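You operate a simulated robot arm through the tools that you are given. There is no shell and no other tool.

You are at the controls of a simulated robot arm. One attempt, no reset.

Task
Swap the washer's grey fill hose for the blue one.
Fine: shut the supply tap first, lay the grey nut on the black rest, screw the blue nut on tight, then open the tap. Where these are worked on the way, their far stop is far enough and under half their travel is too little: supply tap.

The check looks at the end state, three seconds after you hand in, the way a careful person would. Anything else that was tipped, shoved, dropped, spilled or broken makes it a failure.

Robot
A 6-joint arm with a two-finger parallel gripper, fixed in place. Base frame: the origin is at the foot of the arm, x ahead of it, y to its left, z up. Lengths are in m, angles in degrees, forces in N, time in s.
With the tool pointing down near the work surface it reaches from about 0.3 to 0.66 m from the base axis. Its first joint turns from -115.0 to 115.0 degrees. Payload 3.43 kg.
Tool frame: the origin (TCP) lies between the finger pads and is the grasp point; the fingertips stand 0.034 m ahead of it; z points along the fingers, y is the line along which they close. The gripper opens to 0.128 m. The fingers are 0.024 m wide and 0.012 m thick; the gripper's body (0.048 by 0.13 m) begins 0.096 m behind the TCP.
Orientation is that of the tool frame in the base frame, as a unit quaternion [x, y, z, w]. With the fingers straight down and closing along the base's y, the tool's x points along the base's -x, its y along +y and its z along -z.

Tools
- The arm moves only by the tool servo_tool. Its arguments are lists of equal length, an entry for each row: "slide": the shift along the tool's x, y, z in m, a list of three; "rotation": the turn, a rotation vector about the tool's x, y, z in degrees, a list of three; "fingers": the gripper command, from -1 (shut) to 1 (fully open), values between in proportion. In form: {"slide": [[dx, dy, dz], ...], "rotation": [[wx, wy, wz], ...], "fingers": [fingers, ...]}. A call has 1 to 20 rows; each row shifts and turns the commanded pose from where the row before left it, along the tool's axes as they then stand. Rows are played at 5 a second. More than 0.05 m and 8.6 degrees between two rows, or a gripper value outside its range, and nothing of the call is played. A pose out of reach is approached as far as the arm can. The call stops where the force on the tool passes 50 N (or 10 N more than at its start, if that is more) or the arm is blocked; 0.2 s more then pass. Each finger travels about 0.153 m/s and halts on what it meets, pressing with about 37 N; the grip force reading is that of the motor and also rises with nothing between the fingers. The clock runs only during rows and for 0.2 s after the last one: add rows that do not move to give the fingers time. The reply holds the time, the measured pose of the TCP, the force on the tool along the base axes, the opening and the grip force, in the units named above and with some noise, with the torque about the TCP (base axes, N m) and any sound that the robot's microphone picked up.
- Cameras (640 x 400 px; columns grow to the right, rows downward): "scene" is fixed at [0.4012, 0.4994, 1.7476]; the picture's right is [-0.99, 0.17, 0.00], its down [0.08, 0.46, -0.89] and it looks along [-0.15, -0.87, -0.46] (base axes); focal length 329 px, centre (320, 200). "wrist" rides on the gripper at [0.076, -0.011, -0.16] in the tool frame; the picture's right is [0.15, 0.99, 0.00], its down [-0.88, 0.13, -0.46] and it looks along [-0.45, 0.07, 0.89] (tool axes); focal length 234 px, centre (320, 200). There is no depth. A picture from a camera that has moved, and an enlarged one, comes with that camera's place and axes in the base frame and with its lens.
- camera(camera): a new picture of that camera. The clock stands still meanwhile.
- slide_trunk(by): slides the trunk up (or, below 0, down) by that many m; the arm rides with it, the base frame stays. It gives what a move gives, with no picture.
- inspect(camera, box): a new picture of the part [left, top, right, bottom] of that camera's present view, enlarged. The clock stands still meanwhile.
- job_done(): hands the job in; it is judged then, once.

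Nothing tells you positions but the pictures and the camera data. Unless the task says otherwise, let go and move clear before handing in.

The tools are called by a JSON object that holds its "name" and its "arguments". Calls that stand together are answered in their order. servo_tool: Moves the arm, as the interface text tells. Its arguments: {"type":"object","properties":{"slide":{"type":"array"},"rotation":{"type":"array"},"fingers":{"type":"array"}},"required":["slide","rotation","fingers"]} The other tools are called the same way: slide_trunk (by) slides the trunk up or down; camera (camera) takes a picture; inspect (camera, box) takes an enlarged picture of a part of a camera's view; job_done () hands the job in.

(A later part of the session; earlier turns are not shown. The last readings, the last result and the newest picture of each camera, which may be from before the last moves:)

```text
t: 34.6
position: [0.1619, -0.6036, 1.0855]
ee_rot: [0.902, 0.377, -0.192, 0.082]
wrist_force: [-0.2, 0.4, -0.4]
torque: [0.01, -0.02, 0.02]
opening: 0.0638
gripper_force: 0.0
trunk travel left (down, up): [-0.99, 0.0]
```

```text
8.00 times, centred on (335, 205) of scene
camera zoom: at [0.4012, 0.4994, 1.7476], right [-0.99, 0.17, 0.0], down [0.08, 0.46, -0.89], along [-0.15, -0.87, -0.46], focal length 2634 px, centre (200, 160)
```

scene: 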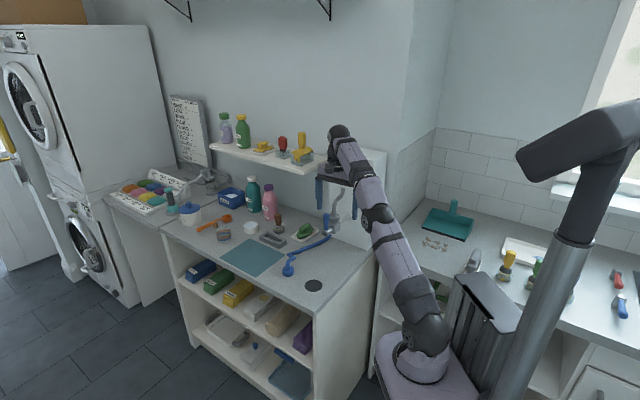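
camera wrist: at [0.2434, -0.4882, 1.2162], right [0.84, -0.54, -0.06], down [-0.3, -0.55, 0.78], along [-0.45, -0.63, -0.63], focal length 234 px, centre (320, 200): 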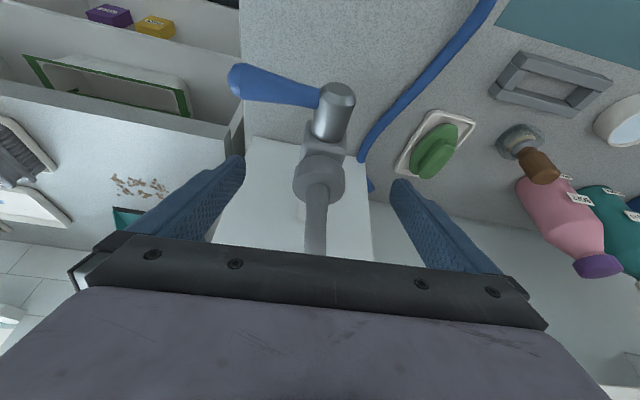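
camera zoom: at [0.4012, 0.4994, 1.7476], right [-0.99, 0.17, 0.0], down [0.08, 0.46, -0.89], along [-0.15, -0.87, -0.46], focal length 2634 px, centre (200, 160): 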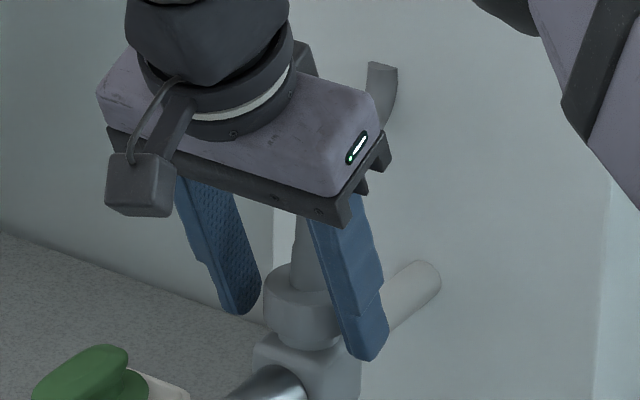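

Well placed; the nut is ~2 mm to one side. I'll correct, grip and turn again.

{"name": "servo_tool", "arguments": {"slide": [[-0.0037, -0.0022, 0.0016], [0, 0, 0], [0, 0, 0], [0, 0, 0], [0, -0.0015, 0], [0, -0.0015, 0], [0, -0.0015, 0], [0, -0.0015, 0], [0, -0.0015, 0], [0, 0, 0]], "rotation": [[0, 0, 0], [0, 0, 0], [0, 0, 0], [0, 0, 0], [-3.05, 0, -6.85], [-3.05, 0, -6.85], [-3.05, 0, -6.85], [-3.05, 0, -6.85], [-3.05, 0, -6.85], [0, 0, 0]], "fingers": [0, -0.5, -1, -1, -1, -1, -1, -1, -1, -1]}}

{"name": "inspect", "arguments": {"camera": "wrist", "box": [240, 100, 400, 220]}}

```text
t: 36.8
position: [0.1535, -0.6059, 1.0872]
ee_rot: [0.731, 0.648, -0.158, 0.142]
wrist_force: [5.8, -14.8, 10.4]
torque: [0.33, -0.08, 0.12]
opening: 0.0457
gripper_force: 37.4
trunk travel left (down, up): [-0.99, 0.0]
```

```text
3.33 times, centred on (320, 160) of wrist
camera zoom: at [0.1572, -0.4715, 1.2014], right [1.0, 0.01, -0.06], down [0.05, -0.62, 0.78], along [-0.02, -0.78, -0.62], focal length 781 px, centre (320, 333)
```

zoom: 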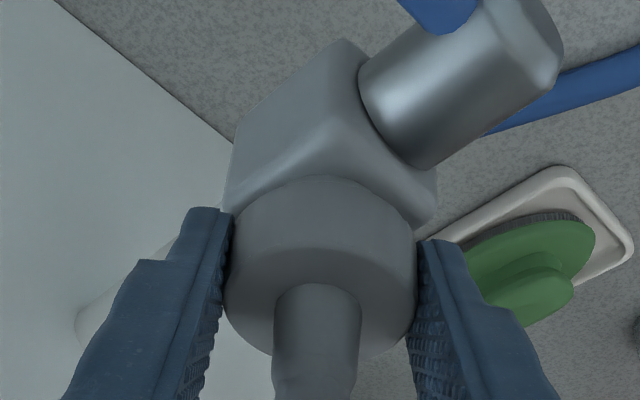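

Turning works; some upward force suggests the nut is climbing its thread. I'll finish the stroke letting the hand rise slightly.

{"name": "servo_tool", "arguments": {"slide": [[-0.001, -0.0015, 0], [-0.001, -0.0015, 0], [-0.0002, -0.0014, -0.0004], [-0.0002, -0.0014, -0.0004], [-0.0002, -0.0014, -0.0004], [-0.0002, -0.0014, -0.0004], [0, 0, 0]], "rotation": [[-3.05, 0, -6.85], [-3.05, 0, -6.85], [-3.05, 0, -6.85], [-3.05, 0, -6.85], [-3.05, 0, -6.85], [-3.05, 0, -6.85], [0, 0, 0]], "fingers": [-1, -1, -1, -1, -1, -1, -1]}}

{"name": "inspect", "arguments": {"camera": "wrist", "box": [240, 100, 400, 220]}}

{"name": "inspect", "arguments": {"camera": "scene", "box": [310, 180, 360, 230]}}

```text
t: 38.4
position: [0.1482, -0.6063, 1.0882]
ee_rot: [0.427, 0.88, -0.091, 0.186]
wrist_force: [22.3, -8.2, 5.5]
torque: [-0.45, -0.72, 0.08]
opening: 0.0456
gripper_force: 37.4
trunk travel left (down, up): [-0.99, 0.0]
```

```text
3.33 times, centred on (320, 160) of wrist
camera zoom: at [0.0567, -0.5096, 1.2031], right [0.7, 0.72, -0.06], down [0.48, -0.41, 0.77], along [0.53, -0.57, -0.63], focal length 781 px, centre (320, 333)
```

zoom: 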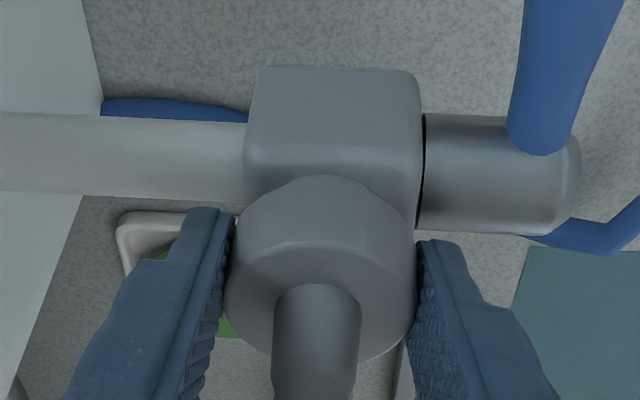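

```text
8.00 times, centred on (335, 205) of scene
camera zoom: at [0.4012, 0.4994, 1.7476], right [-0.99, 0.17, 0.0], down [0.08, 0.46, -0.89], along [-0.15, -0.87, -0.46], focal length 2634 px, centre (200, 160)
```

zoom: 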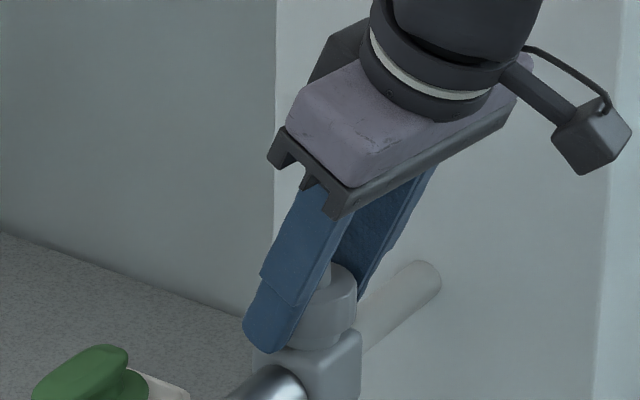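

About 157° total so far. I'll ease open and look at whether the nut has risen.

{"name": "servo_tool", "arguments": {"slide": [[0, 0, 0], [0, 0, 0], [0, 0, 0]], "rotation": [[0, 0, 0], [0, 0, 0], [0, 0, 0]], "fingers": [0, 0, 0]}}

{"name": "inspect", "arguments": {"camera": "wrist", "box": [240, 100, 400, 220]}}

{"name": "inspect", "arguments": {"camera": "scene", "box": [310, 180, 360, 230]}}

```text
t: 39.2
position: [0.1417, -0.6061, 1.0888]
ee_rot: [0.429, 0.879, -0.092, 0.188]
wrist_force: [0.1, -0.1, 0.7]
torque: [0.0, -0.03, -0.03]
opening: 0.064
gripper_force: 0.1
trunk travel left (down, up): [-0.99, 0.0]
```

```text
3.33 times, centred on (320, 160) of wrist
camera zoom: at [0.0506, -0.5086, 1.2037], right [0.7, 0.71, -0.06], down [0.48, -0.41, 0.78], along [0.53, -0.57, -0.63], focal length 781 px, centre (320, 333)
```

zoom: 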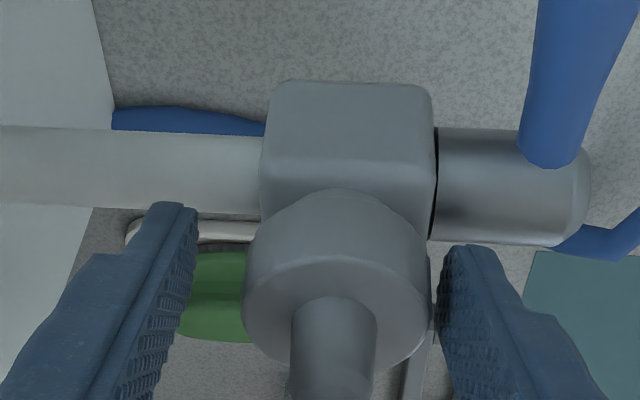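

```text
8.00 times, centred on (335, 205) of scene
camera zoom: at [0.4012, 0.4994, 1.7476], right [-0.99, 0.17, 0.0], down [0.08, 0.46, -0.89], along [-0.15, -0.87, -0.46], focal length 2634 px, centre (200, 160)
```

zoom: 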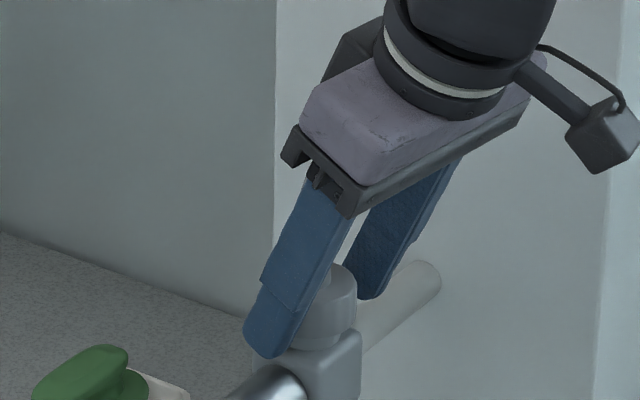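

Nut axis refined to about (0.150, -0.6115). Swinging back for another stroke.

{"name": "servo_tool", "arguments": {"slide": [[0, 0.0033, 0], [0, 0.00125, 0], [0, 0.00125, 0], [0, 0.00125, 0], [0, 0.00125, 0], [0, 0.00125, 0], [0, 0.00125, 0], [0, 0.00125, 0], [0, 0.00125, 0], [0, 0.00125, 0], [0, 0.00125, 0], [0, 0.00125, 0], [0, 0, 0]], "rotation": [[0, 0, 0], [3.05, 0, 6.85], [3.05, 0, 6.85], [3.05, 0, 6.85], [3.05, 0, 6.85], [3.05, 0, 6.85], [3.05, 0, 6.85], [3.05, 0, 6.85], [3.05, 0, 6.85], [3.05, 0, 6.85], [3.05, 0, 6.85], [3.05, 0, 6.85], [0, 0, 0]], "fingers": [0, 0, 0, 0, 0, 0, 0, 0, 0, 0, 0, 0, 0]}}

{"name": "inspect", "arguments": {"camera": "wrist", "box": [240, 100, 400, 220]}}

{"name": "inspect", "arguments": {"camera": "scene", "box": [310, 180, 360, 230]}}

```text
t: 42.0
position: [0.1568, -0.6028, 1.0882]
ee_rot: [0.903, 0.376, -0.191, 0.081]
wrist_force: [0.3, -1.2, 0.5]
torque: [0.0, -0.02, 0.0]
opening: 0.0641
gripper_force: 0.1
trunk travel left (down, up): [-0.99, 0.0]
```

```text
3.33 times, centred on (320, 160) of wrist
camera zoom: at [0.243, -0.5009, 1.2027], right [0.8, -0.6, -0.06], down [-0.34, -0.53, 0.77], along [-0.5, -0.6, -0.63], focal length 781 px, centre (320, 333)
```

zoom: 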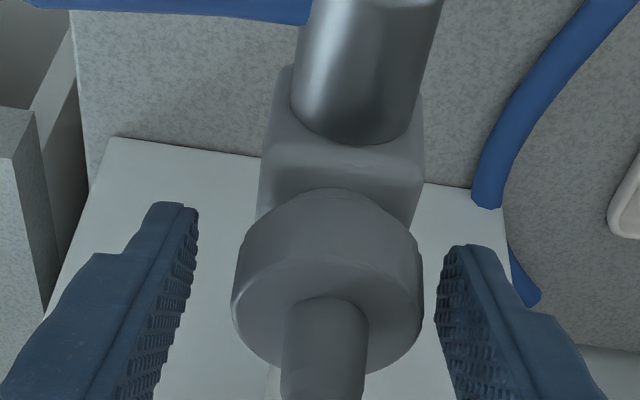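

```text
8.00 times, centred on (335, 205) of scene
camera zoom: at [0.4012, 0.4994, 1.7476], right [-0.99, 0.17, 0.0], down [0.08, 0.46, -0.89], along [-0.15, -0.87, -0.46], focal length 2634 px, centre (200, 160)
```

zoom: 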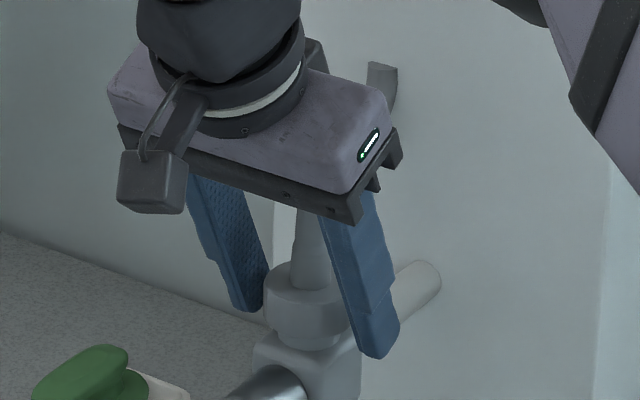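

Aligned well. Stroke three.

{"name": "servo_tool", "arguments": {"slide": [[0, 0.0016, 0], [0, 0, 0], [0, 0, 0], [0, 0, 0], [0, -0.00139, 0], [0, -0.00139, 0], [0, -0.00139, 0], [0, -0.00139, 0], [0, -0.00139, 0], [0, 0, 0]], "rotation": [[0, 0, 0], [0, 0, 0], [0, 0, 0], [0, 0, 0], [-3.05, 0, -6.85], [-3.05, 0, -6.85], [-3.05, 0, -6.85], [-3.05, 0, -6.85], [-3.05, 0, -6.85], [0, 0, 0]], "fingers": [0, -0.5, -1, -1, -1, -1, -1, -1, -1, -1]}}

{"name": "inspect", "arguments": {"camera": "scene", "box": [310, 180, 360, 230]}}

```text
t: 44.2
position: [0.152, -0.6019, 1.0882]
ee_rot: [0.732, 0.648, -0.155, 0.14]
wrist_force: [4.3, -6.2, -0.3]
torque: [0.02, -0.15, 0.05]
opening: 0.0454
gripper_force: 36.8
trunk travel left (down, up): [-0.99, 0.0]
```

```text
8.00 times, centred on (335, 205) of scene
camera zoom: at [0.4012, 0.4994, 1.7476], right [-0.99, 0.17, 0.0], down [0.08, 0.46, -0.89], along [-0.15, -0.87, -0.46], focal length 2634 px, centre (200, 160)
```

zoom: 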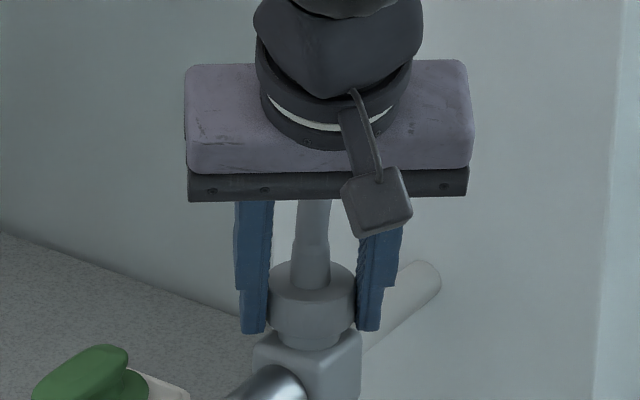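

{"name": "servo_tool", "arguments": {"slide": [[0, -0.00139, 0], [0, -0.00139, 0], [0, -0.00139, 0], [0, -0.00139, 0], [0, -0.00139, 0], [0, -0.00139, 0], [0, 0, 0]], "rotation": [[-3.05, 0, -6.85], [-3.05, 0, -6.85], [-3.05, 0, -6.85], [-3.05, 0, -6.85], [-3.05, 0, -6.85], [-3.05, 0, -6.85], [0, 0, 0]], "fingers": [-1, -1, -1, -1, -1, -1, -1]}}

{"name": "inspect", "arguments": {"camera": "wrist", "box": [240, 100, 400, 220]}}

{"name": "inspect", "arguments": {"camera": "scene", "box": [310, 180, 360, 230]}}

```text
t: 45.8
position: [0.147, -0.6044, 1.0892]
ee_rot: [0.428, 0.879, -0.092, 0.188]
wrist_force: [8.8, -6.2, 8.4]
torque: [-0.07, -0.39, 0.03]
opening: 0.0455
gripper_force: 36.3
trunk travel left (down, up): [-0.99, 0.0]
```

```text
3.33 times, centred on (320, 160) of wrist
camera zoom: at [0.0544, -0.506, 1.2033], right [0.7, 0.71, -0.06], down [0.48, -0.41, 0.78], along [0.53, -0.57, -0.63], focal length 781 px, centre (320, 333)
```

zoom: 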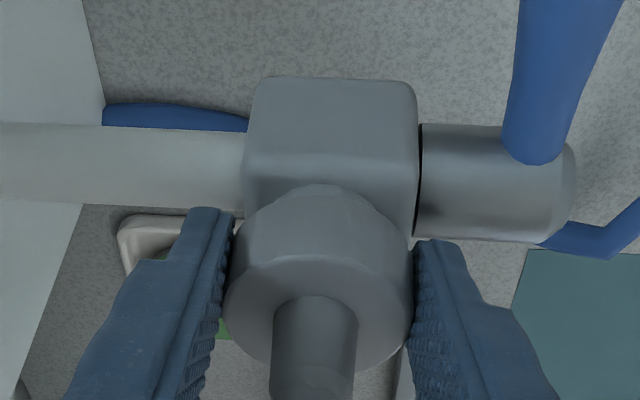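

```text
8.00 times, centred on (335, 205) of scene
camera zoom: at [0.4012, 0.4994, 1.7476], right [-0.99, 0.17, 0.0], down [0.08, 0.46, -0.89], along [-0.15, -0.87, -0.46], focal length 2634 px, centre (200, 160)
```

zoom: 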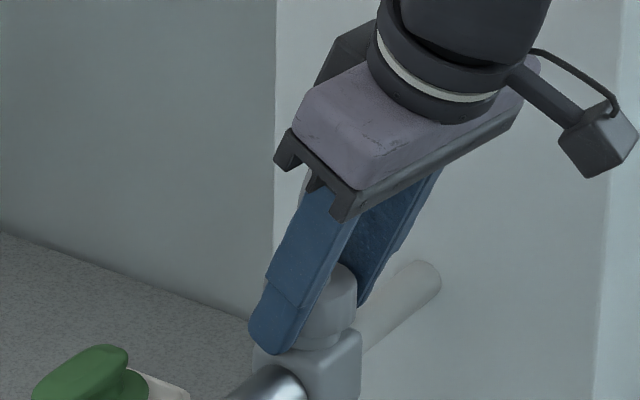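

The nut is rising: its neck is now showing. Next stroke.

{"name": "servo_tool", "arguments": {"slide": [[0, 0, 0], [0, 0, 0], [0, 0.00139, 0], [0, 0.00139, 0], [0, 0.00139, 0], [0, 0.00139, 0], [0, 0.00139, 0], [0, 0.00139, 0], [0, 0.00139, 0], [0, 0.00139, 0], [0, 0.00139, 0], [0, 0.00139, 0], [0, 0.00139, 0], [0, 0, 0]], "rotation": [[0, 0, 0], [0, 0, 0], [3.05, 0, 6.85], [3.05, 0, 6.85], [3.05, 0, 6.85], [3.05, 0, 6.85], [3.05, 0, 6.85], [3.05, 0, 6.85], [3.05, 0, 6.85], [3.05, 0, 6.85], [3.05, 0, 6.85], [3.05, 0, 6.85], [3.05, 0, 6.85], [0, 0, 0]], "fingers": [0, 0, 0, 0, 0, 0, 0, 0, 0, 0, 0, 0, 0, 0]}}

{"name": "inspect", "arguments": {"camera": "wrist", "box": [240, 100, 400, 220]}}

{"name": "inspect", "arguments": {"camera": "scene", "box": [310, 180, 360, 230]}}

```text
t: 48.8
position: [0.1574, -0.6022, 1.0894]
ee_rot: [0.903, 0.376, -0.192, 0.08]
wrist_force: [0.8, 0.6, 0.7]
torque: [-0.01, 0.0, 0.0]
opening: 0.064
gripper_force: 0.2
trunk travel left (down, up): [-0.99, 0.0]
```

```text
3.33 times, centred on (320, 160) of wrist
camera zoom: at [0.2442, -0.4997, 1.2033], right [0.8, -0.6, -0.06], down [-0.34, -0.53, 0.77], along [-0.5, -0.6, -0.63], focal length 781 px, centre (320, 333)
```

zoom: 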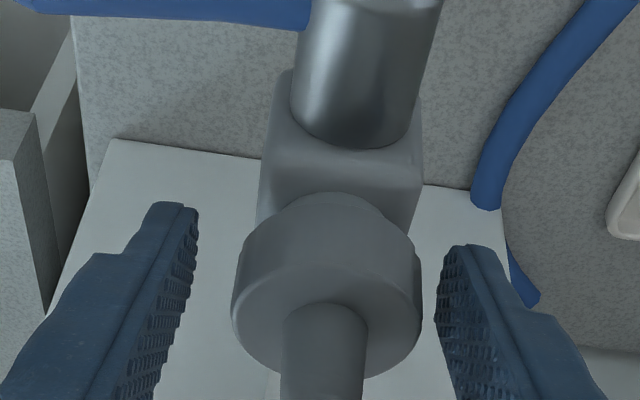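

```text
8.00 times, centred on (335, 205) of scene
camera zoom: at [0.4012, 0.4994, 1.7476], right [-0.99, 0.17, 0.0], down [0.08, 0.46, -0.89], along [-0.15, -0.87, -0.46], focal length 2634 px, centre (200, 160)
```

zoom: 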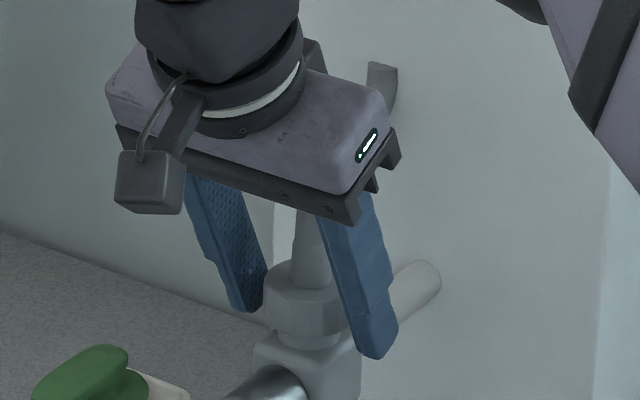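

The neck is clearly visible; roughly 7 mm rise per turn. Stroke four, with the hand rising along.

{"name": "servo_tool", "arguments": {"slide": [[0, 0.0016, 0], [0, 0, 0], [0, 0, 0], [0, 0, 0], [-0.0001, -0.00139, -0.0002], [-0.0001, -0.00139, -0.0002], [-0.0001, -0.00139, -0.0002], [-0.0001, -0.00139, -0.0002], [-0.0001, -0.00139, -0.0002], [-0.0001, -0.00139, -0.0002], [-0.0001, -0.00139, -0.0002], [-0.0001, -0.00139, -0.0002], [-0.0001, -0.00139, -0.0002], [-0.0001, -0.00139, -0.0002], [-0.0001, -0.00139, -0.0002], [0, 0, 0]], "rotation": [[0, 0, 0], [0, 0, 0], [0, 0, 0], [0, 0, 0], [-3.05, 0, -6.85], [-3.05, 0, -6.85], [-3.05, 0, -6.85], [-3.05, 0, -6.85], [-3.05, 0, -6.85], [-3.05, 0, -6.85], [-3.05, 0, -6.85], [-3.05, 0, -6.85], [-3.05, 0, -6.85], [-3.05, 0, -6.85], [-3.05, 0, -6.85], [0, 0, 0]], "fingers": [0, -0.5, -1, -1, -1, -1, -1, -1, -1, -1, -1, -1, -1, -1, -1, -1]}}

{"name": "servo_tool", "arguments": {"slide": [[0, 0, 0], [0, 0, 0], [0, 0.00139, 0], [0, 0.00139, 0], [0, 0.00139, 0], [0, 0.00139, 0], [0, 0.00139, 0], [0, 0.00139, 0], [0, 0.00139, 0], [0, 0.00139, 0], [0, 0.00139, 0], [0, 0.00139, 0], [0, 0.00139, 0], [0, 0, 0]], "rotation": [[0, 0, 0], [0, 0, 0], [3.05, 0, 6.85], [3.05, 0, 6.85], [3.05, 0, 6.85], [3.05, 0, 6.85], [3.05, 0, 6.85], [3.05, 0, 6.85], [3.05, 0, 6.85], [3.05, 0, 6.85], [3.05, 0, 6.85], [3.05, 0, 6.85], [3.05, 0, 6.85], [0, 0, 0]], "fingers": [0, 0, 0, 0, 0, 0, 0, 0, 0, 0, 0, 0, 0, 0]}}

{"name": "inspect", "arguments": {"camera": "wrist", "box": [240, 100, 400, 220]}}

{"name": "inspect", "arguments": {"camera": "scene", "box": [310, 180, 360, 230]}}

```text
t: 52.2
position: [0.1462, -0.6012, 1.0907]
ee_rot: [0.429, 0.879, -0.091, 0.188]
wrist_force: [-0.2, -0.4, 0.2]
torque: [0.0, -0.01, 0.01]
opening: 0.0453
gripper_force: 37.0
trunk travel left (down, up): [-0.99, 0.0]
```

```text
t: 55.2
position: [0.159, -0.6017, 1.0912]
ee_rot: [0.903, 0.377, -0.192, 0.081]
wrist_force: [0.3, -0.3, -0.9]
torque: [-0.01, -0.01, 0.01]
opening: 0.0638
gripper_force: 0.1
trunk travel left (down, up): [-0.99, 0.0]
```

```text
3.33 times, centred on (320, 160) of wrist
camera zoom: at [0.2456, -0.4996, 1.2062], right [0.8, -0.6, -0.06], down [-0.34, -0.53, 0.77], along [-0.5, -0.6, -0.63], focal length 781 px, centre (320, 333)
```

zoom: 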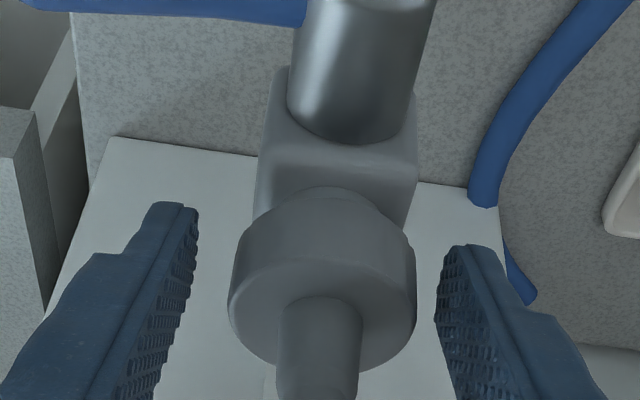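

```text
8.00 times, centred on (335, 205) of scene
camera zoom: at [0.4012, 0.4994, 1.7476], right [-0.99, 0.17, 0.0], down [0.08, 0.46, -0.89], along [-0.15, -0.87, -0.46], focal length 2634 px, centre (200, 160)
```

zoom: 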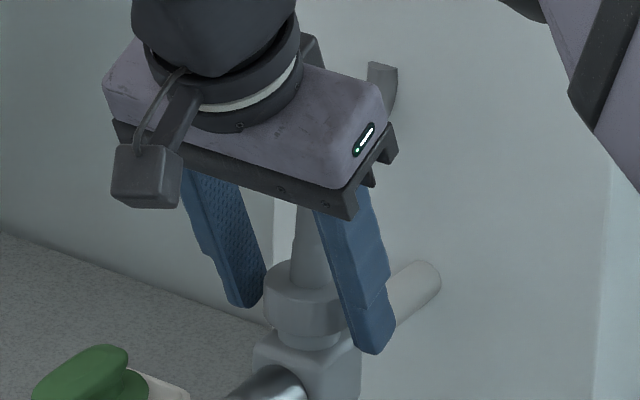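

At the end of that stroke the held nut showed no force at all, so the thread seems to have let go. I'll grip again and lift gently.

{"name": "servo_tool", "arguments": {"slide": [[0, 0.0008, 0.003], [0, 0, 0], [0, 0, 0], [0, 0, 0], [-0.002, 0, -0.0046], [-0.002, 0, -0.0046], [-0.002, 0, -0.0046], [0, 0, 0]], "rotation": [[0, 0, 0], [0, 0, 0], [0, 0, 0], [0, 0, 0], [0, 0, 0], [0, 0, 0], [0, 0, 0], [0, 0, 0]], "fingers": [0, -0.5, -1, -1, -1, -1, -1, -1]}}

{"name": "inspect", "arguments": {"camera": "wrist", "box": [240, 100, 400, 220]}}

{"name": "inspect", "arguments": {"camera": "scene", "box": [310, 180, 360, 230]}}

```text
t: 57.0
position: [0.1613, -0.6029, 1.104]
ee_rot: [0.903, 0.377, -0.19, 0.082]
wrist_force: [1.7, -1.7, -0.3]
torque: [-0.2, -0.26, 0.03]
opening: 0.0453
gripper_force: 37.0
trunk travel left (down, up): [-0.99, 0.0]
```

```text
3.33 times, centred on (320, 160) of wrist
camera zoom: at [0.2467, -0.5, 1.2181], right [0.8, -0.6, -0.06], down [-0.34, -0.53, 0.78], along [-0.49, -0.6, -0.63], focal length 781 px, centre (320, 333)
```

zoom: 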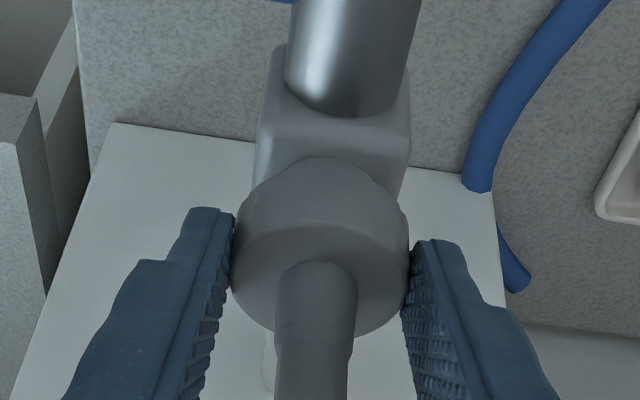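

```text
8.00 times, centred on (335, 205) of scene
camera zoom: at [0.4012, 0.4994, 1.7476], right [-0.99, 0.17, 0.0], down [0.08, 0.46, -0.89], along [-0.15, -0.87, -0.46], focal length 2634 px, centre (200, 160)
```

zoom: 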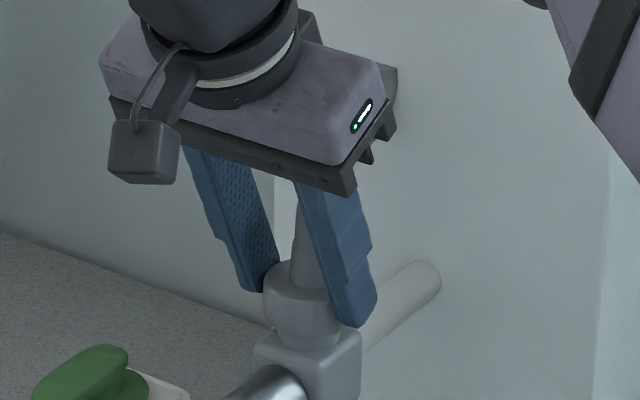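

{"name": "inspect", "arguments": {"camera": "wrist", "box": [285, 125, 355, 185]}}

{"name": "inspect", "arguments": {"camera": "scene", "box": [322, 195, 352, 225]}}

```text
6.67 times, centred on (320, 155) of wrist
camera zoom: at [0.2467, -0.5, 1.2181], right [0.8, -0.6, -0.06], down [-0.34, -0.53, 0.78], along [-0.49, -0.6, -0.63], focal length 1561 px, centre (320, 500)
```

zoom: 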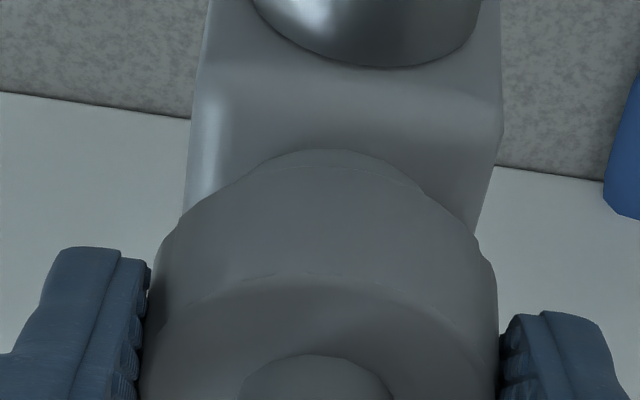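

```text
13.33 times, centred on (337, 210) of scene
camera zoom: at [0.4012, 0.4994, 1.7476], right [-0.99, 0.17, 0.0], down [0.08, 0.46, -0.89], along [-0.15, -0.87, -0.46], focal length 4389 px, centre (93, 67)
```

zoom: 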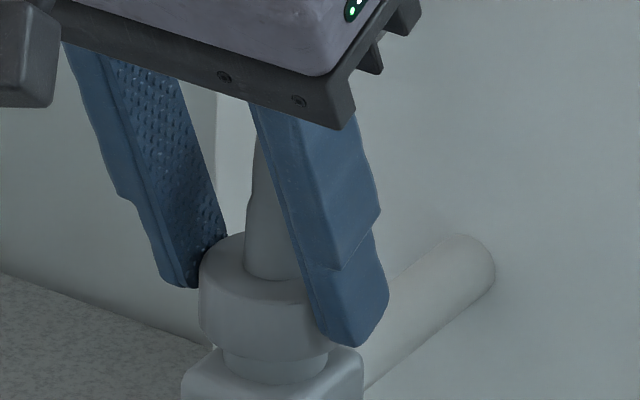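

The nut did not come up; the pads just slid along it, so it is still on its thread. I'll lower for a deeper grip and turn again, checking midway.

{"name": "servo_tool", "arguments": {"slide": [[0, 0, 0], [0, 0, 0], [0.0037, 0, 0.0082], [0.0037, 0, 0.0082], [0, 0, 0], [0, 0, 0], [0, 0, 0], [0, 0, 0], [0, -0.00139, 0], [0, -0.00139, 0], [0, -0.00139, 0], [0, -0.00139, 0]], "rotation": [[0, 0, 0], [0, 0, 0], [0, 0, 0], [0, 0, 0], [0, 0, 0], [0, 0, 0], [0, 0, 0], [0, 0, 0], [-3.05, 0, -6.85], [-3.05, 0, -6.85], [-3.05, 0, -6.85], [-3.05, 0, -6.85]], "fingers": [0, 0, 0, 0, -0.5, -1, -1, -1, -1, -1, -1, -1]}}

{"name": "inspect", "arguments": {"camera": "wrist", "box": [285, 125, 355, 185]}}

{"name": "inspect", "arguments": {"camera": "scene", "box": [322, 195, 352, 225]}}

```text
t: 59.6
position: [0.1531, -0.6049, 1.0884]
ee_rot: [0.773, 0.598, -0.165, 0.131]
wrist_force: [-8.3, -17.2, 4.6]
torque: [-0.36, 0.17, -0.16]
opening: 0.0459
gripper_force: 36.9
trunk travel left (down, up): [-0.99, 0.0]
```

```text
6.67 times, centred on (320, 155) of wrist
camera zoom: at [0.1757, -0.4728, 1.2014], right [0.99, -0.12, -0.05], down [-0.03, -0.63, 0.78], along [-0.13, -0.77, -0.62], focal length 1561 px, centre (320, 500)
```

zoom: 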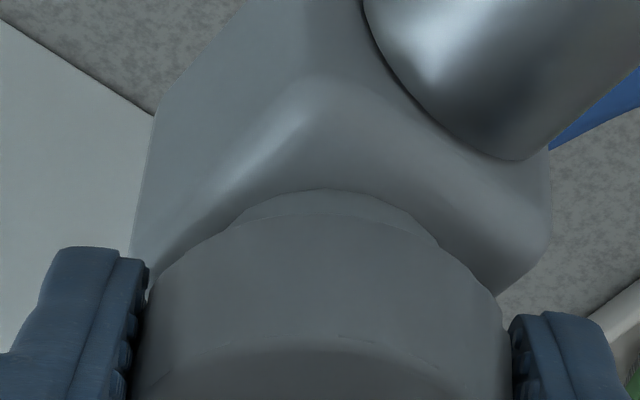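

```text
13.33 times, centred on (337, 210) of scene
camera zoom: at [0.4012, 0.4994, 1.7476], right [-0.99, 0.17, 0.0], down [0.08, 0.46, -0.89], along [-0.15, -0.87, -0.46], focal length 4389 px, centre (93, 67)
```

zoom: 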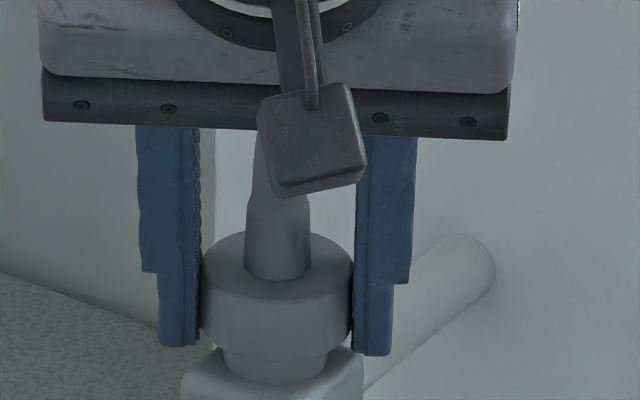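

Solid grip now, seen clearly. Continuing the stroke with a small re-centre.

{"name": "servo_tool", "arguments": {"slide": [[-0.0018, -0.00139, 0.0006], [-0.0018, -0.00139, 0.0006], [-0.0001, -0.00125, -0.0001], [-0.0001, -0.00125, -0.0001], [-0.0001, -0.00125, -0.0001], [-0.0001, -0.00125, -0.0001], [-0.0001, -0.00125, -0.0001], [0, 0, 0]], "rotation": [[-3.05, 0, -6.85], [-3.05, 0, -6.85], [-3.05, 0, -6.85], [-3.05, 0, -6.85], [-3.05, 0, -6.85], [-3.05, 0, -6.85], [-3.05, 0, -6.85], [0, 0, 0]], "fingers": [-1, -1, -1, -1, -1, -1, -1, -1]}}

{"name": "inspect", "arguments": {"camera": "wrist", "box": [285, 125, 355, 185]}}

{"name": "inspect", "arguments": {"camera": "scene", "box": [322, 195, 352, 225]}}

```text
t: 61.4
position: [0.1454, -0.6031, 1.0872]
ee_rot: [0.429, 0.878, -0.093, 0.189]
wrist_force: [-0.1, 1.8, 14.6]
torque: [0.0, -0.22, -0.54]
opening: 0.0458
gripper_force: 37.3
trunk travel left (down, up): [-0.99, 0.0]
```

```text
6.67 times, centred on (320, 155) of wrist
camera zoom: at [0.0539, -0.5053, 1.2019], right [0.7, 0.71, -0.06], down [0.48, -0.41, 0.78], along [0.53, -0.57, -0.63], focal length 1561 px, centre (320, 500)
```

zoom: 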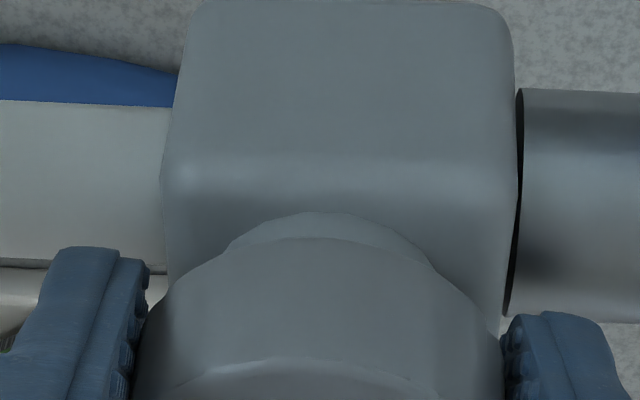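

```text
13.33 times, centred on (337, 210) of scene
camera zoom: at [0.4012, 0.4994, 1.7476], right [-0.99, 0.17, 0.0], down [0.08, 0.46, -0.89], along [-0.15, -0.87, -0.46], focal length 4389 px, centre (93, 67)
```

zoom: 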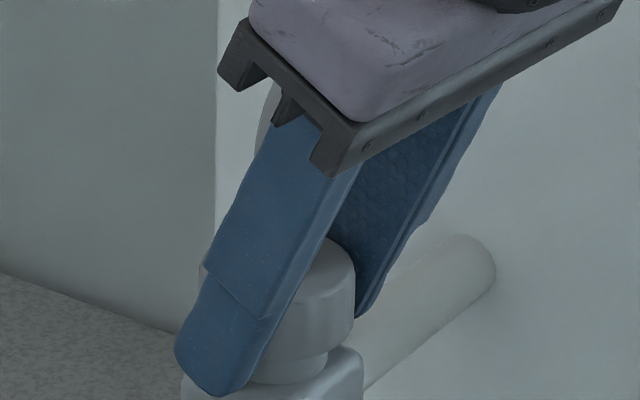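

{"name": "servo_tool", "arguments": {"slide": [[0, 0, 0], [-0.0016, 0, -0.0037], [0, 0.0013, 0], [0, 0.0013, 0], [0, 0.0013, 0], [0, 0.0013, 0], [0, 0.0013, 0], [0, 0.0013, 0], [0, 0.0013, 0], [0, 0, 0]], "rotation": [[0, 0, 0], [0, 0, 0], [3.05, 0, 6.85], [3.05, 0, 6.85], [3.05, 0, 6.85], [3.05, 0, 6.85], [3.05, 0, 6.85], [3.05, 0, 6.85], [3.05, 0, 6.85], [0, 0, 0]], "fingers": [0, 0, 0, 0, 0, 0, 0, 0, 0, 0]}}

{"name": "inspect", "arguments": {"camera": "wrist", "box": [285, 125, 355, 185]}}

{"name": "inspect", "arguments": {"camera": "scene", "box": [322, 195, 352, 225]}}

```text
t: 63.6
position: [0.1546, -0.6027, 1.0906]
ee_rot: [0.774, 0.598, -0.165, 0.128]
wrist_force: [-0.6, -0.5, -0.2]
torque: [-0.01, -0.02, 0.01]
opening: 0.0639
gripper_force: 0.0
trunk travel left (down, up): [-0.99, 0.0]
```

```text
6.67 times, centred on (320, 155) of wrist
camera zoom: at [0.1768, -0.4705, 1.2058], right [0.99, -0.12, -0.06], down [-0.03, -0.63, 0.78], along [-0.13, -0.77, -0.63], focal length 1561 px, centre (320, 500)
```

zoom: 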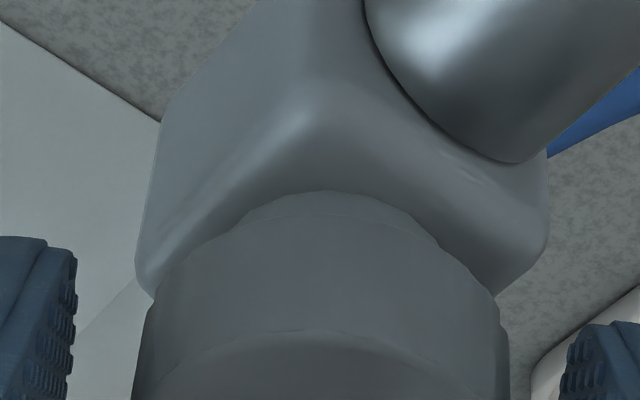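

```text
13.33 times, centred on (337, 210) of scene
camera zoom: at [0.4012, 0.4994, 1.7476], right [-0.99, 0.17, 0.0], down [0.08, 0.46, -0.89], along [-0.15, -0.87, -0.46], focal length 4389 px, centre (93, 67)
```

zoom: 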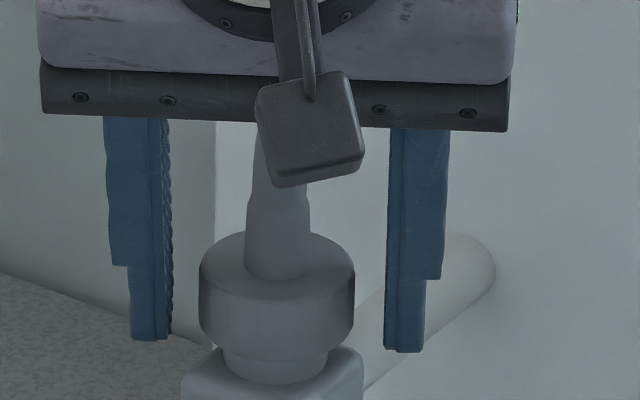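

I can't tell whether the nut is still threaded. I'll grip it here and try a small 4 mm lift, reading the force.

{"name": "servo_tool", "arguments": {"slide": [[0, 0, 0.002], [0, 0, 0], [0, 0, 0], [0, 0, 0], [0, 0, 0]], "rotation": [[0, 0, 0], [0, 0, 0], [0, 0, 0], [0, 0, 0], [0, 0, 0]], "fingers": [0, -0.5, -1, -1, -1]}}

{"name": "servo_tool", "arguments": {"slide": [[-0.0008, 0, -0.0018], [-0.0008, 0, -0.0018]], "rotation": [[0, 0, 0], [0, 0, 0]], "fingers": [-1, -1]}}

{"name": "inspect", "arguments": {"camera": "scene", "box": [322, 195, 352, 225]}}

```text
t: 64.8
position: [0.154, -0.6028, 1.0897]
ee_rot: [0.774, 0.598, -0.165, 0.128]
wrist_force: [0.2, 0.4, -1.1]
torque: [0.02, 0.06, 0.0]
opening: 0.0456
gripper_force: 37.1
trunk travel left (down, up): [-0.99, 0.0]
```

```text
t: 65.4
position: [0.1556, -0.6028, 1.0926]
ee_rot: [0.774, 0.598, -0.164, 0.128]
wrist_force: [-0.6, -0.5, -0.5]
torque: [0.01, 0.01, 0.01]
opening: 0.0457
gripper_force: 37.0
trunk travel left (down, up): [-0.99, 0.0]
```

```text
13.33 times, centred on (337, 210) of scene
camera zoom: at [0.4012, 0.4994, 1.7476], right [-0.99, 0.17, 0.0], down [0.08, 0.46, -0.89], along [-0.15, -0.87, -0.46], focal length 4389 px, centre (93, 67)
```

zoom: 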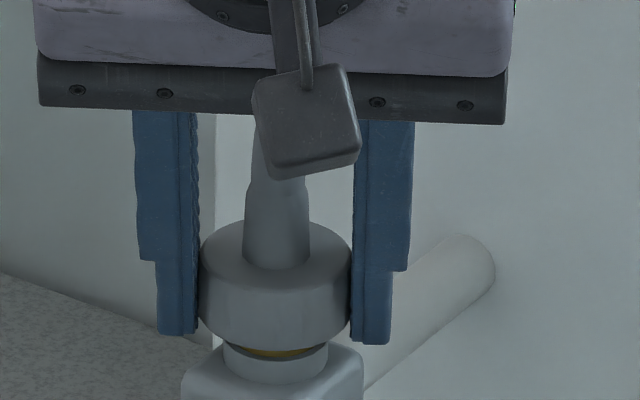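

It is free now: the nut lifts with the hand and the brass stub shows. I'll lift it higher and check the hose follows.

{"name": "servo_tool", "arguments": {"slide": [[-0.0041, 0, -0.0091], [-0.0041, 0, -0.0091], [-0.0041, 0, -0.0091], [-0.0041, 0, -0.0091], [0, 0, 0]], "rotation": [[0, 0, 0], [0, 0, 0], [0, 0, 0], [0, 0, 0], [0, 0, 0]], "fingers": [-1, -1, -1, -1, -1]}}

{"name": "camera", "arguments": {"camera": "scene"}}

{"name": "inspect", "arguments": {"camera": "scene", "box": [290, 150, 380, 250]}}

{"name": "camera", "arguments": {"camera": "wrist"}}

```text
t: 66.6
position: [0.1549, -0.6036, 1.1321]
ee_rot: [0.774, 0.598, -0.165, 0.128]
wrist_force: [0.0, -1.6, -0.4]
torque: [0.02, 0.03, 0.0]
opening: 0.0459
gripper_force: 37.4
trunk travel left (down, up): [-0.99, 0.0]
```

```text
taken
```

scene: 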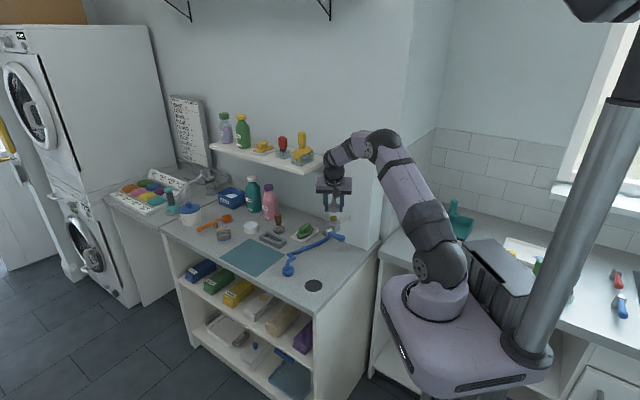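

```text
4.00 times, centred on (335, 200) of scene
camera zoom: at [0.4012, 0.4994, 1.7476], right [-0.99, 0.17, 0.0], down [0.08, 0.46, -0.89], along [-0.15, -0.87, -0.46], focal length 1317 px, centre (260, 200)
```

zoom: 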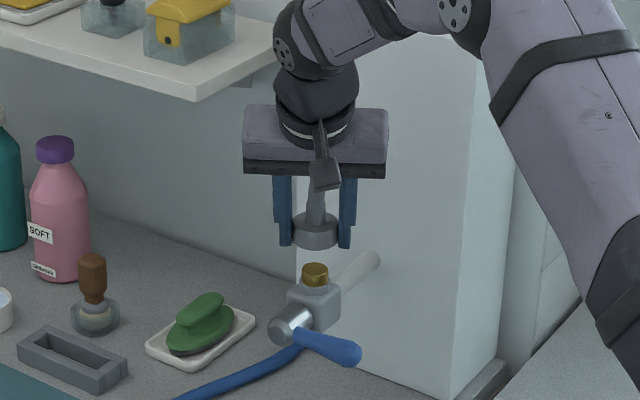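

```text
taken
camera wrist: at [0.1774, -0.4719, 1.247], right [0.99, -0.12, -0.06], down [-0.03, -0.63, 0.78], along [-0.13, -0.77, -0.63], focal length 234 px, centre (320, 200)
```

wrist: 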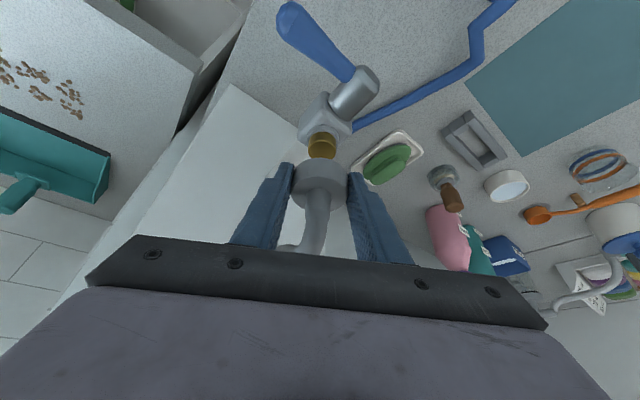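

The grey nut is off, stub top near (0.150, -0.6115, 1.072). I'll carry the nut over toward the black rest.

{"name": "servo_tool", "arguments": {"slide": [[0.0174, 0.0066, -0.0078], [0.0347, 0.0132, -0.0155], [0.0347, 0.0132, -0.0155], [0.0347, 0.0132, -0.0155], [0.0347, 0.0132, -0.0155], [0.0174, 0.0066, -0.0078], [0, 0, 0]], "rotation": [[0, 0, 0], [0, 0, 0], [0, 0, 0], [0, 0, 0], [0, 0, 0], [0, 0, 0], [0, 0, 0]], "fingers": [-1, -1, -1, -1, -1, -1, -1]}}

{"name": "camera", "arguments": {"camera": "scene"}}

{"name": "camera", "arguments": {"camera": "wrist"}}

```text
t: 68.2
position: [0.2673, -0.4353, 1.1336]
ee_rot: [0.774, 0.598, -0.165, 0.128]
wrist_force: [-0.7, 0.3, -0.8]
torque: [-0.01, -0.03, -0.03]
opening: 0.0457
gripper_force: 36.9
trunk travel left (down, up): [-0.99, 0.0]
```

```text
taken
```

scene: 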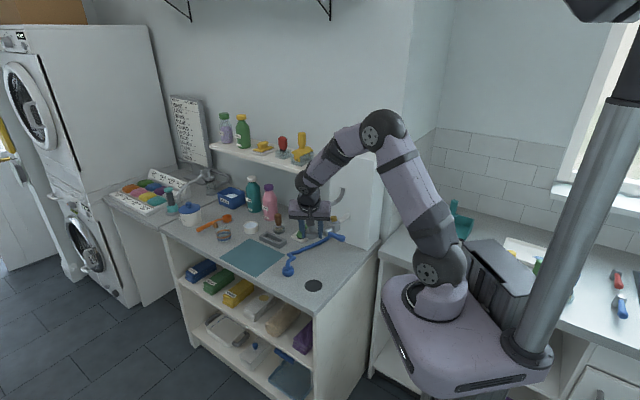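

```text
taken
camera wrist: at [0.2893, -0.3033, 1.2485], right [0.99, -0.12, -0.06], down [-0.03, -0.63, 0.78], along [-0.13, -0.77, -0.63], focal length 234 px, centre (320, 200)
```

wrist: 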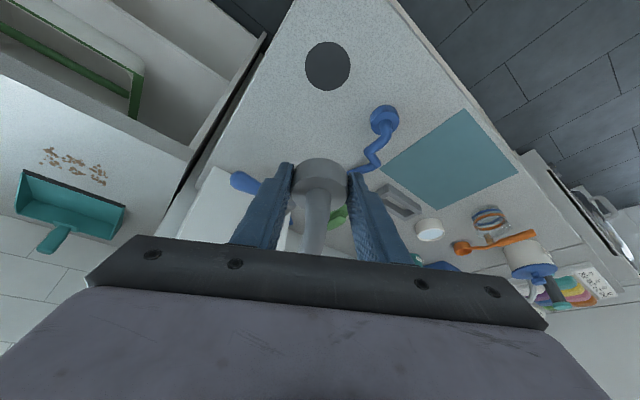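

The rest is at about (0.261, -0.448). Lowering the nut over it.

{"name": "servo_tool", "arguments": {"slide": [[-0.0034, -0.0014, 0.0015], [0.0155, 0, 0.0347], [0.0155, 0, 0.0347], [0.0155, 0, 0.0347], [0.0155, 0, 0.0347], [0.0155, 0, 0.0347], [0, 0, 0]], "rotation": [[0, 0, 0], [0, 0, 0], [0, 0, 0], [0, 0, 0], [0, 0, 0], [0, 0, 0], [0, 0, 0]], "fingers": [-1, -1, -1, -1, -1, -1, -1]}}

{"name": "inspect", "arguments": {"camera": "scene", "box": [270, 190, 390, 310]}}

{"name": "camera", "arguments": {"camera": "wrist"}}

```text
t: 69.8
position: [0.2633, -0.4407, 0.9407]
ee_rot: [0.774, 0.599, -0.164, 0.128]
wrist_force: [0.5, -0.2, -0.1]
torque: [-0.02, -0.01, 0.01]
opening: 0.0456
gripper_force: 36.9
trunk travel left (down, up): [-0.99, 0.0]
```

```text
3.33 times, centred on (330, 250) of scene
camera zoom: at [0.4012, 0.4994, 1.7476], right [-0.99, 0.17, 0.0], down [0.08, 0.46, -0.89], along [-0.15, -0.87, -0.46], focal length 1097 px, centre (287, 33)
```

zoom: 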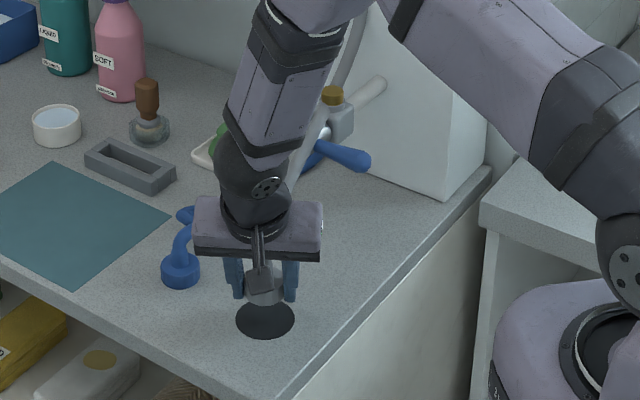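

```text
taken
camera wrist: at [0.2861, -0.3083, 1.0555], right [0.99, -0.12, -0.06], down [-0.03, -0.63, 0.78], along [-0.13, -0.77, -0.63], focal length 234 px, centre (320, 200)
```

wrist: 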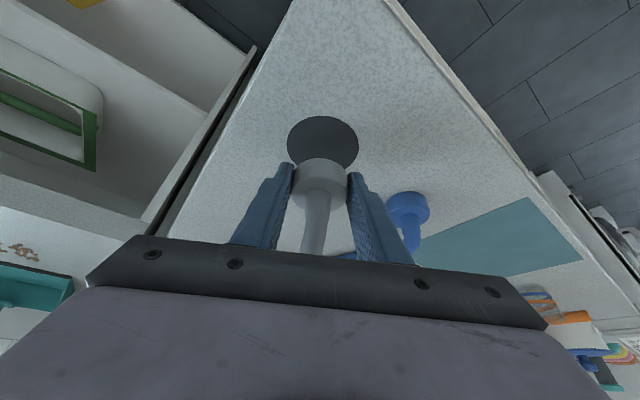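

Centred over the rest. Coming down the last bit slowly.

{"name": "servo_tool", "arguments": {"slide": [[0.003, 0.0009, -0.0013], [0.0037, 0, 0.0082], [0.0037, 0, 0.0082], [0.0024, 0, 0.0055], [0, 0, 0]], "rotation": [[0, 0, 0], [0, 0, 0], [0, 0, 0], [0, 0, 0], [0, 0, 0]], "fingers": [-1, -1, -1, -1, -1]}}

{"name": "inspect", "arguments": {"camera": "wrist", "box": [260, 100, 400, 220]}}

{"name": "inspect", "arguments": {"camera": "scene", "box": [290, 250, 340, 300]}}

```text
t: 71.0
position: [0.2672, -0.4367, 0.9209]
ee_rot: [0.774, 0.598, -0.165, 0.128]
wrist_force: [0.1, 0.2, 0.1]
torque: [-0.01, -0.02, 0.02]
opening: 0.0459
gripper_force: 36.7
trunk travel left (down, up): [-0.99, 0.0]
```

```text
3.33 times, centred on (330, 160) of wrist
camera zoom: at [0.2898, -0.3047, 1.0348], right [0.99, -0.12, -0.06], down [-0.03, -0.63, 0.78], along [-0.13, -0.77, -0.63], focal length 781 px, centre (287, 333)
```

zoom: 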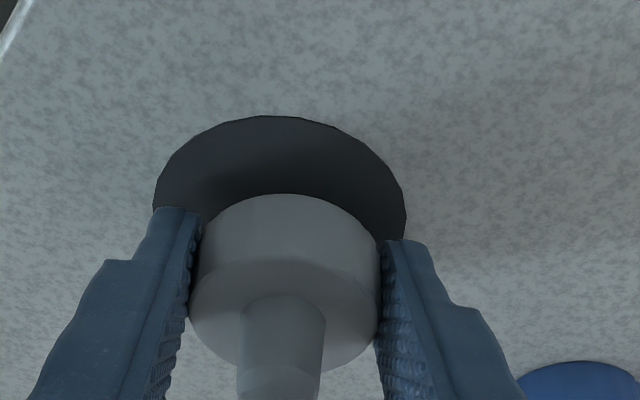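

```text
8.00 times, centred on (315, 275) of scene
camera zoom: at [0.4012, 0.4994, 1.7476], right [-0.99, 0.17, 0.0], down [0.08, 0.46, -0.89], along [-0.15, -0.87, -0.46], focal length 2634 px, centre (360, -400)
```

zoom: 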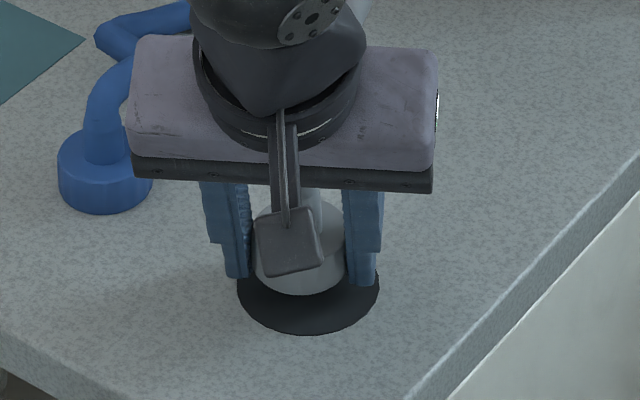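

{"name": "servo_tool", "arguments": {"slide": [[0, -0.003, 0], [0.0024, 0, 0.0055], [0.0008, 0, 0.0018], [0, 0, 0]], "rotation": [[0, 0, 0], [0, 0, 0], [0, 0, 0], [0, 0, 0]], "fingers": [-1, -1, -1, -1]}}

{"name": "servo_tool", "arguments": {"slide": [[0.0008, 0, 0.0018], [0, 0, 0]], "rotation": [[0, 0, 0], [0, 0, 0]], "fingers": [-1, -1]}}

{"name": "servo_tool", "arguments": {"slide": [[0.0008, 0, 0.0018], [0, 0, 0]], "rotation": [[0, 0, 0], [0, 0, 0]], "fingers": [-1, -1]}}

{"name": "inspect", "arguments": {"camera": "scene", "box": [290, 250, 340, 300]}}

```text
t: 72.0
position: [0.2634, -0.4348, 0.9143]
ee_rot: [0.774, 0.597, -0.166, 0.132]
wrist_force: [0.5, 5.4, 33.4]
torque: [0.24, 0.77, -0.51]
opening: 0.0458
gripper_force: 36.9
trunk travel left (down, up): [-0.99, 0.0]
```

```text
t: 72.5
position: [0.2662, -0.4397, 0.9165]
ee_rot: [0.773, 0.596, -0.168, 0.135]
wrist_force: [-0.9, 4.6, 22.8]
torque: [0.21, 0.66, -0.26]
opening: 0.0458
gripper_force: 37.1
trunk travel left (down, up): [-0.99, 0.0]
stopped in row 2: the force on the tool passed its limit at 51 N (the readings are from after the stop); the commanded pose is now the measured one
```

```text
t: 73.1
position: [0.2654, -0.4396, 0.9162]
ee_rot: [0.773, 0.596, -0.168, 0.137]
wrist_force: [-0.5, -0.1, 42.7]
torque: [0.17, 1.06, -0.22]
opening: 0.046
gripper_force: 37.2
trunk travel left (down, up): [-0.99, 0.0]
```

```text
8.00 times, centred on (315, 275) of scene
camera zoom: at [0.4012, 0.4994, 1.7476], right [-0.99, 0.17, 0.0], down [0.08, 0.46, -0.89], along [-0.15, -0.87, -0.46], focal length 2634 px, centre (360, -400)
```

zoom: 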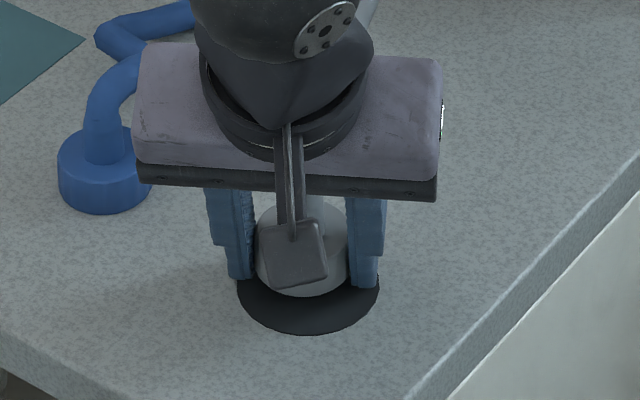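

It's down on the rest, pressing harder than needed. I'll ease up until the load is small, then release.

{"name": "servo_tool", "arguments": {"slide": [[-0.0016, 0, -0.0037], [0, 0, 0]], "rotation": [[0, 0, 0], [0, 0, 0]], "fingers": [-1, -1]}}

{"name": "inspect", "arguments": {"camera": "wrist", "box": [260, 100, 400, 220]}}

```text
t: 73.7
position: [0.2656, -0.439, 0.9167]
ee_rot: [0.773, 0.598, -0.167, 0.134]
wrist_force: [-0.6, -8.4, 21.4]
torque: [-0.19, 0.56, 0.3]
opening: 0.046
gripper_force: 37.2
trunk travel left (down, up): [-0.99, 0.0]
```

```text
3.33 times, centred on (330, 160) of wrist
camera zoom: at [0.2877, -0.3059, 1.029], right [0.99, -0.12, -0.05], down [-0.03, -0.62, 0.78], along [-0.13, -0.77, -0.62], focal length 781 px, centre (287, 333)
```

zoom: 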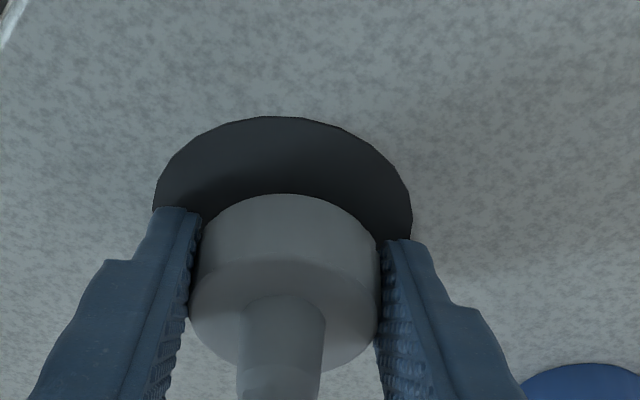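

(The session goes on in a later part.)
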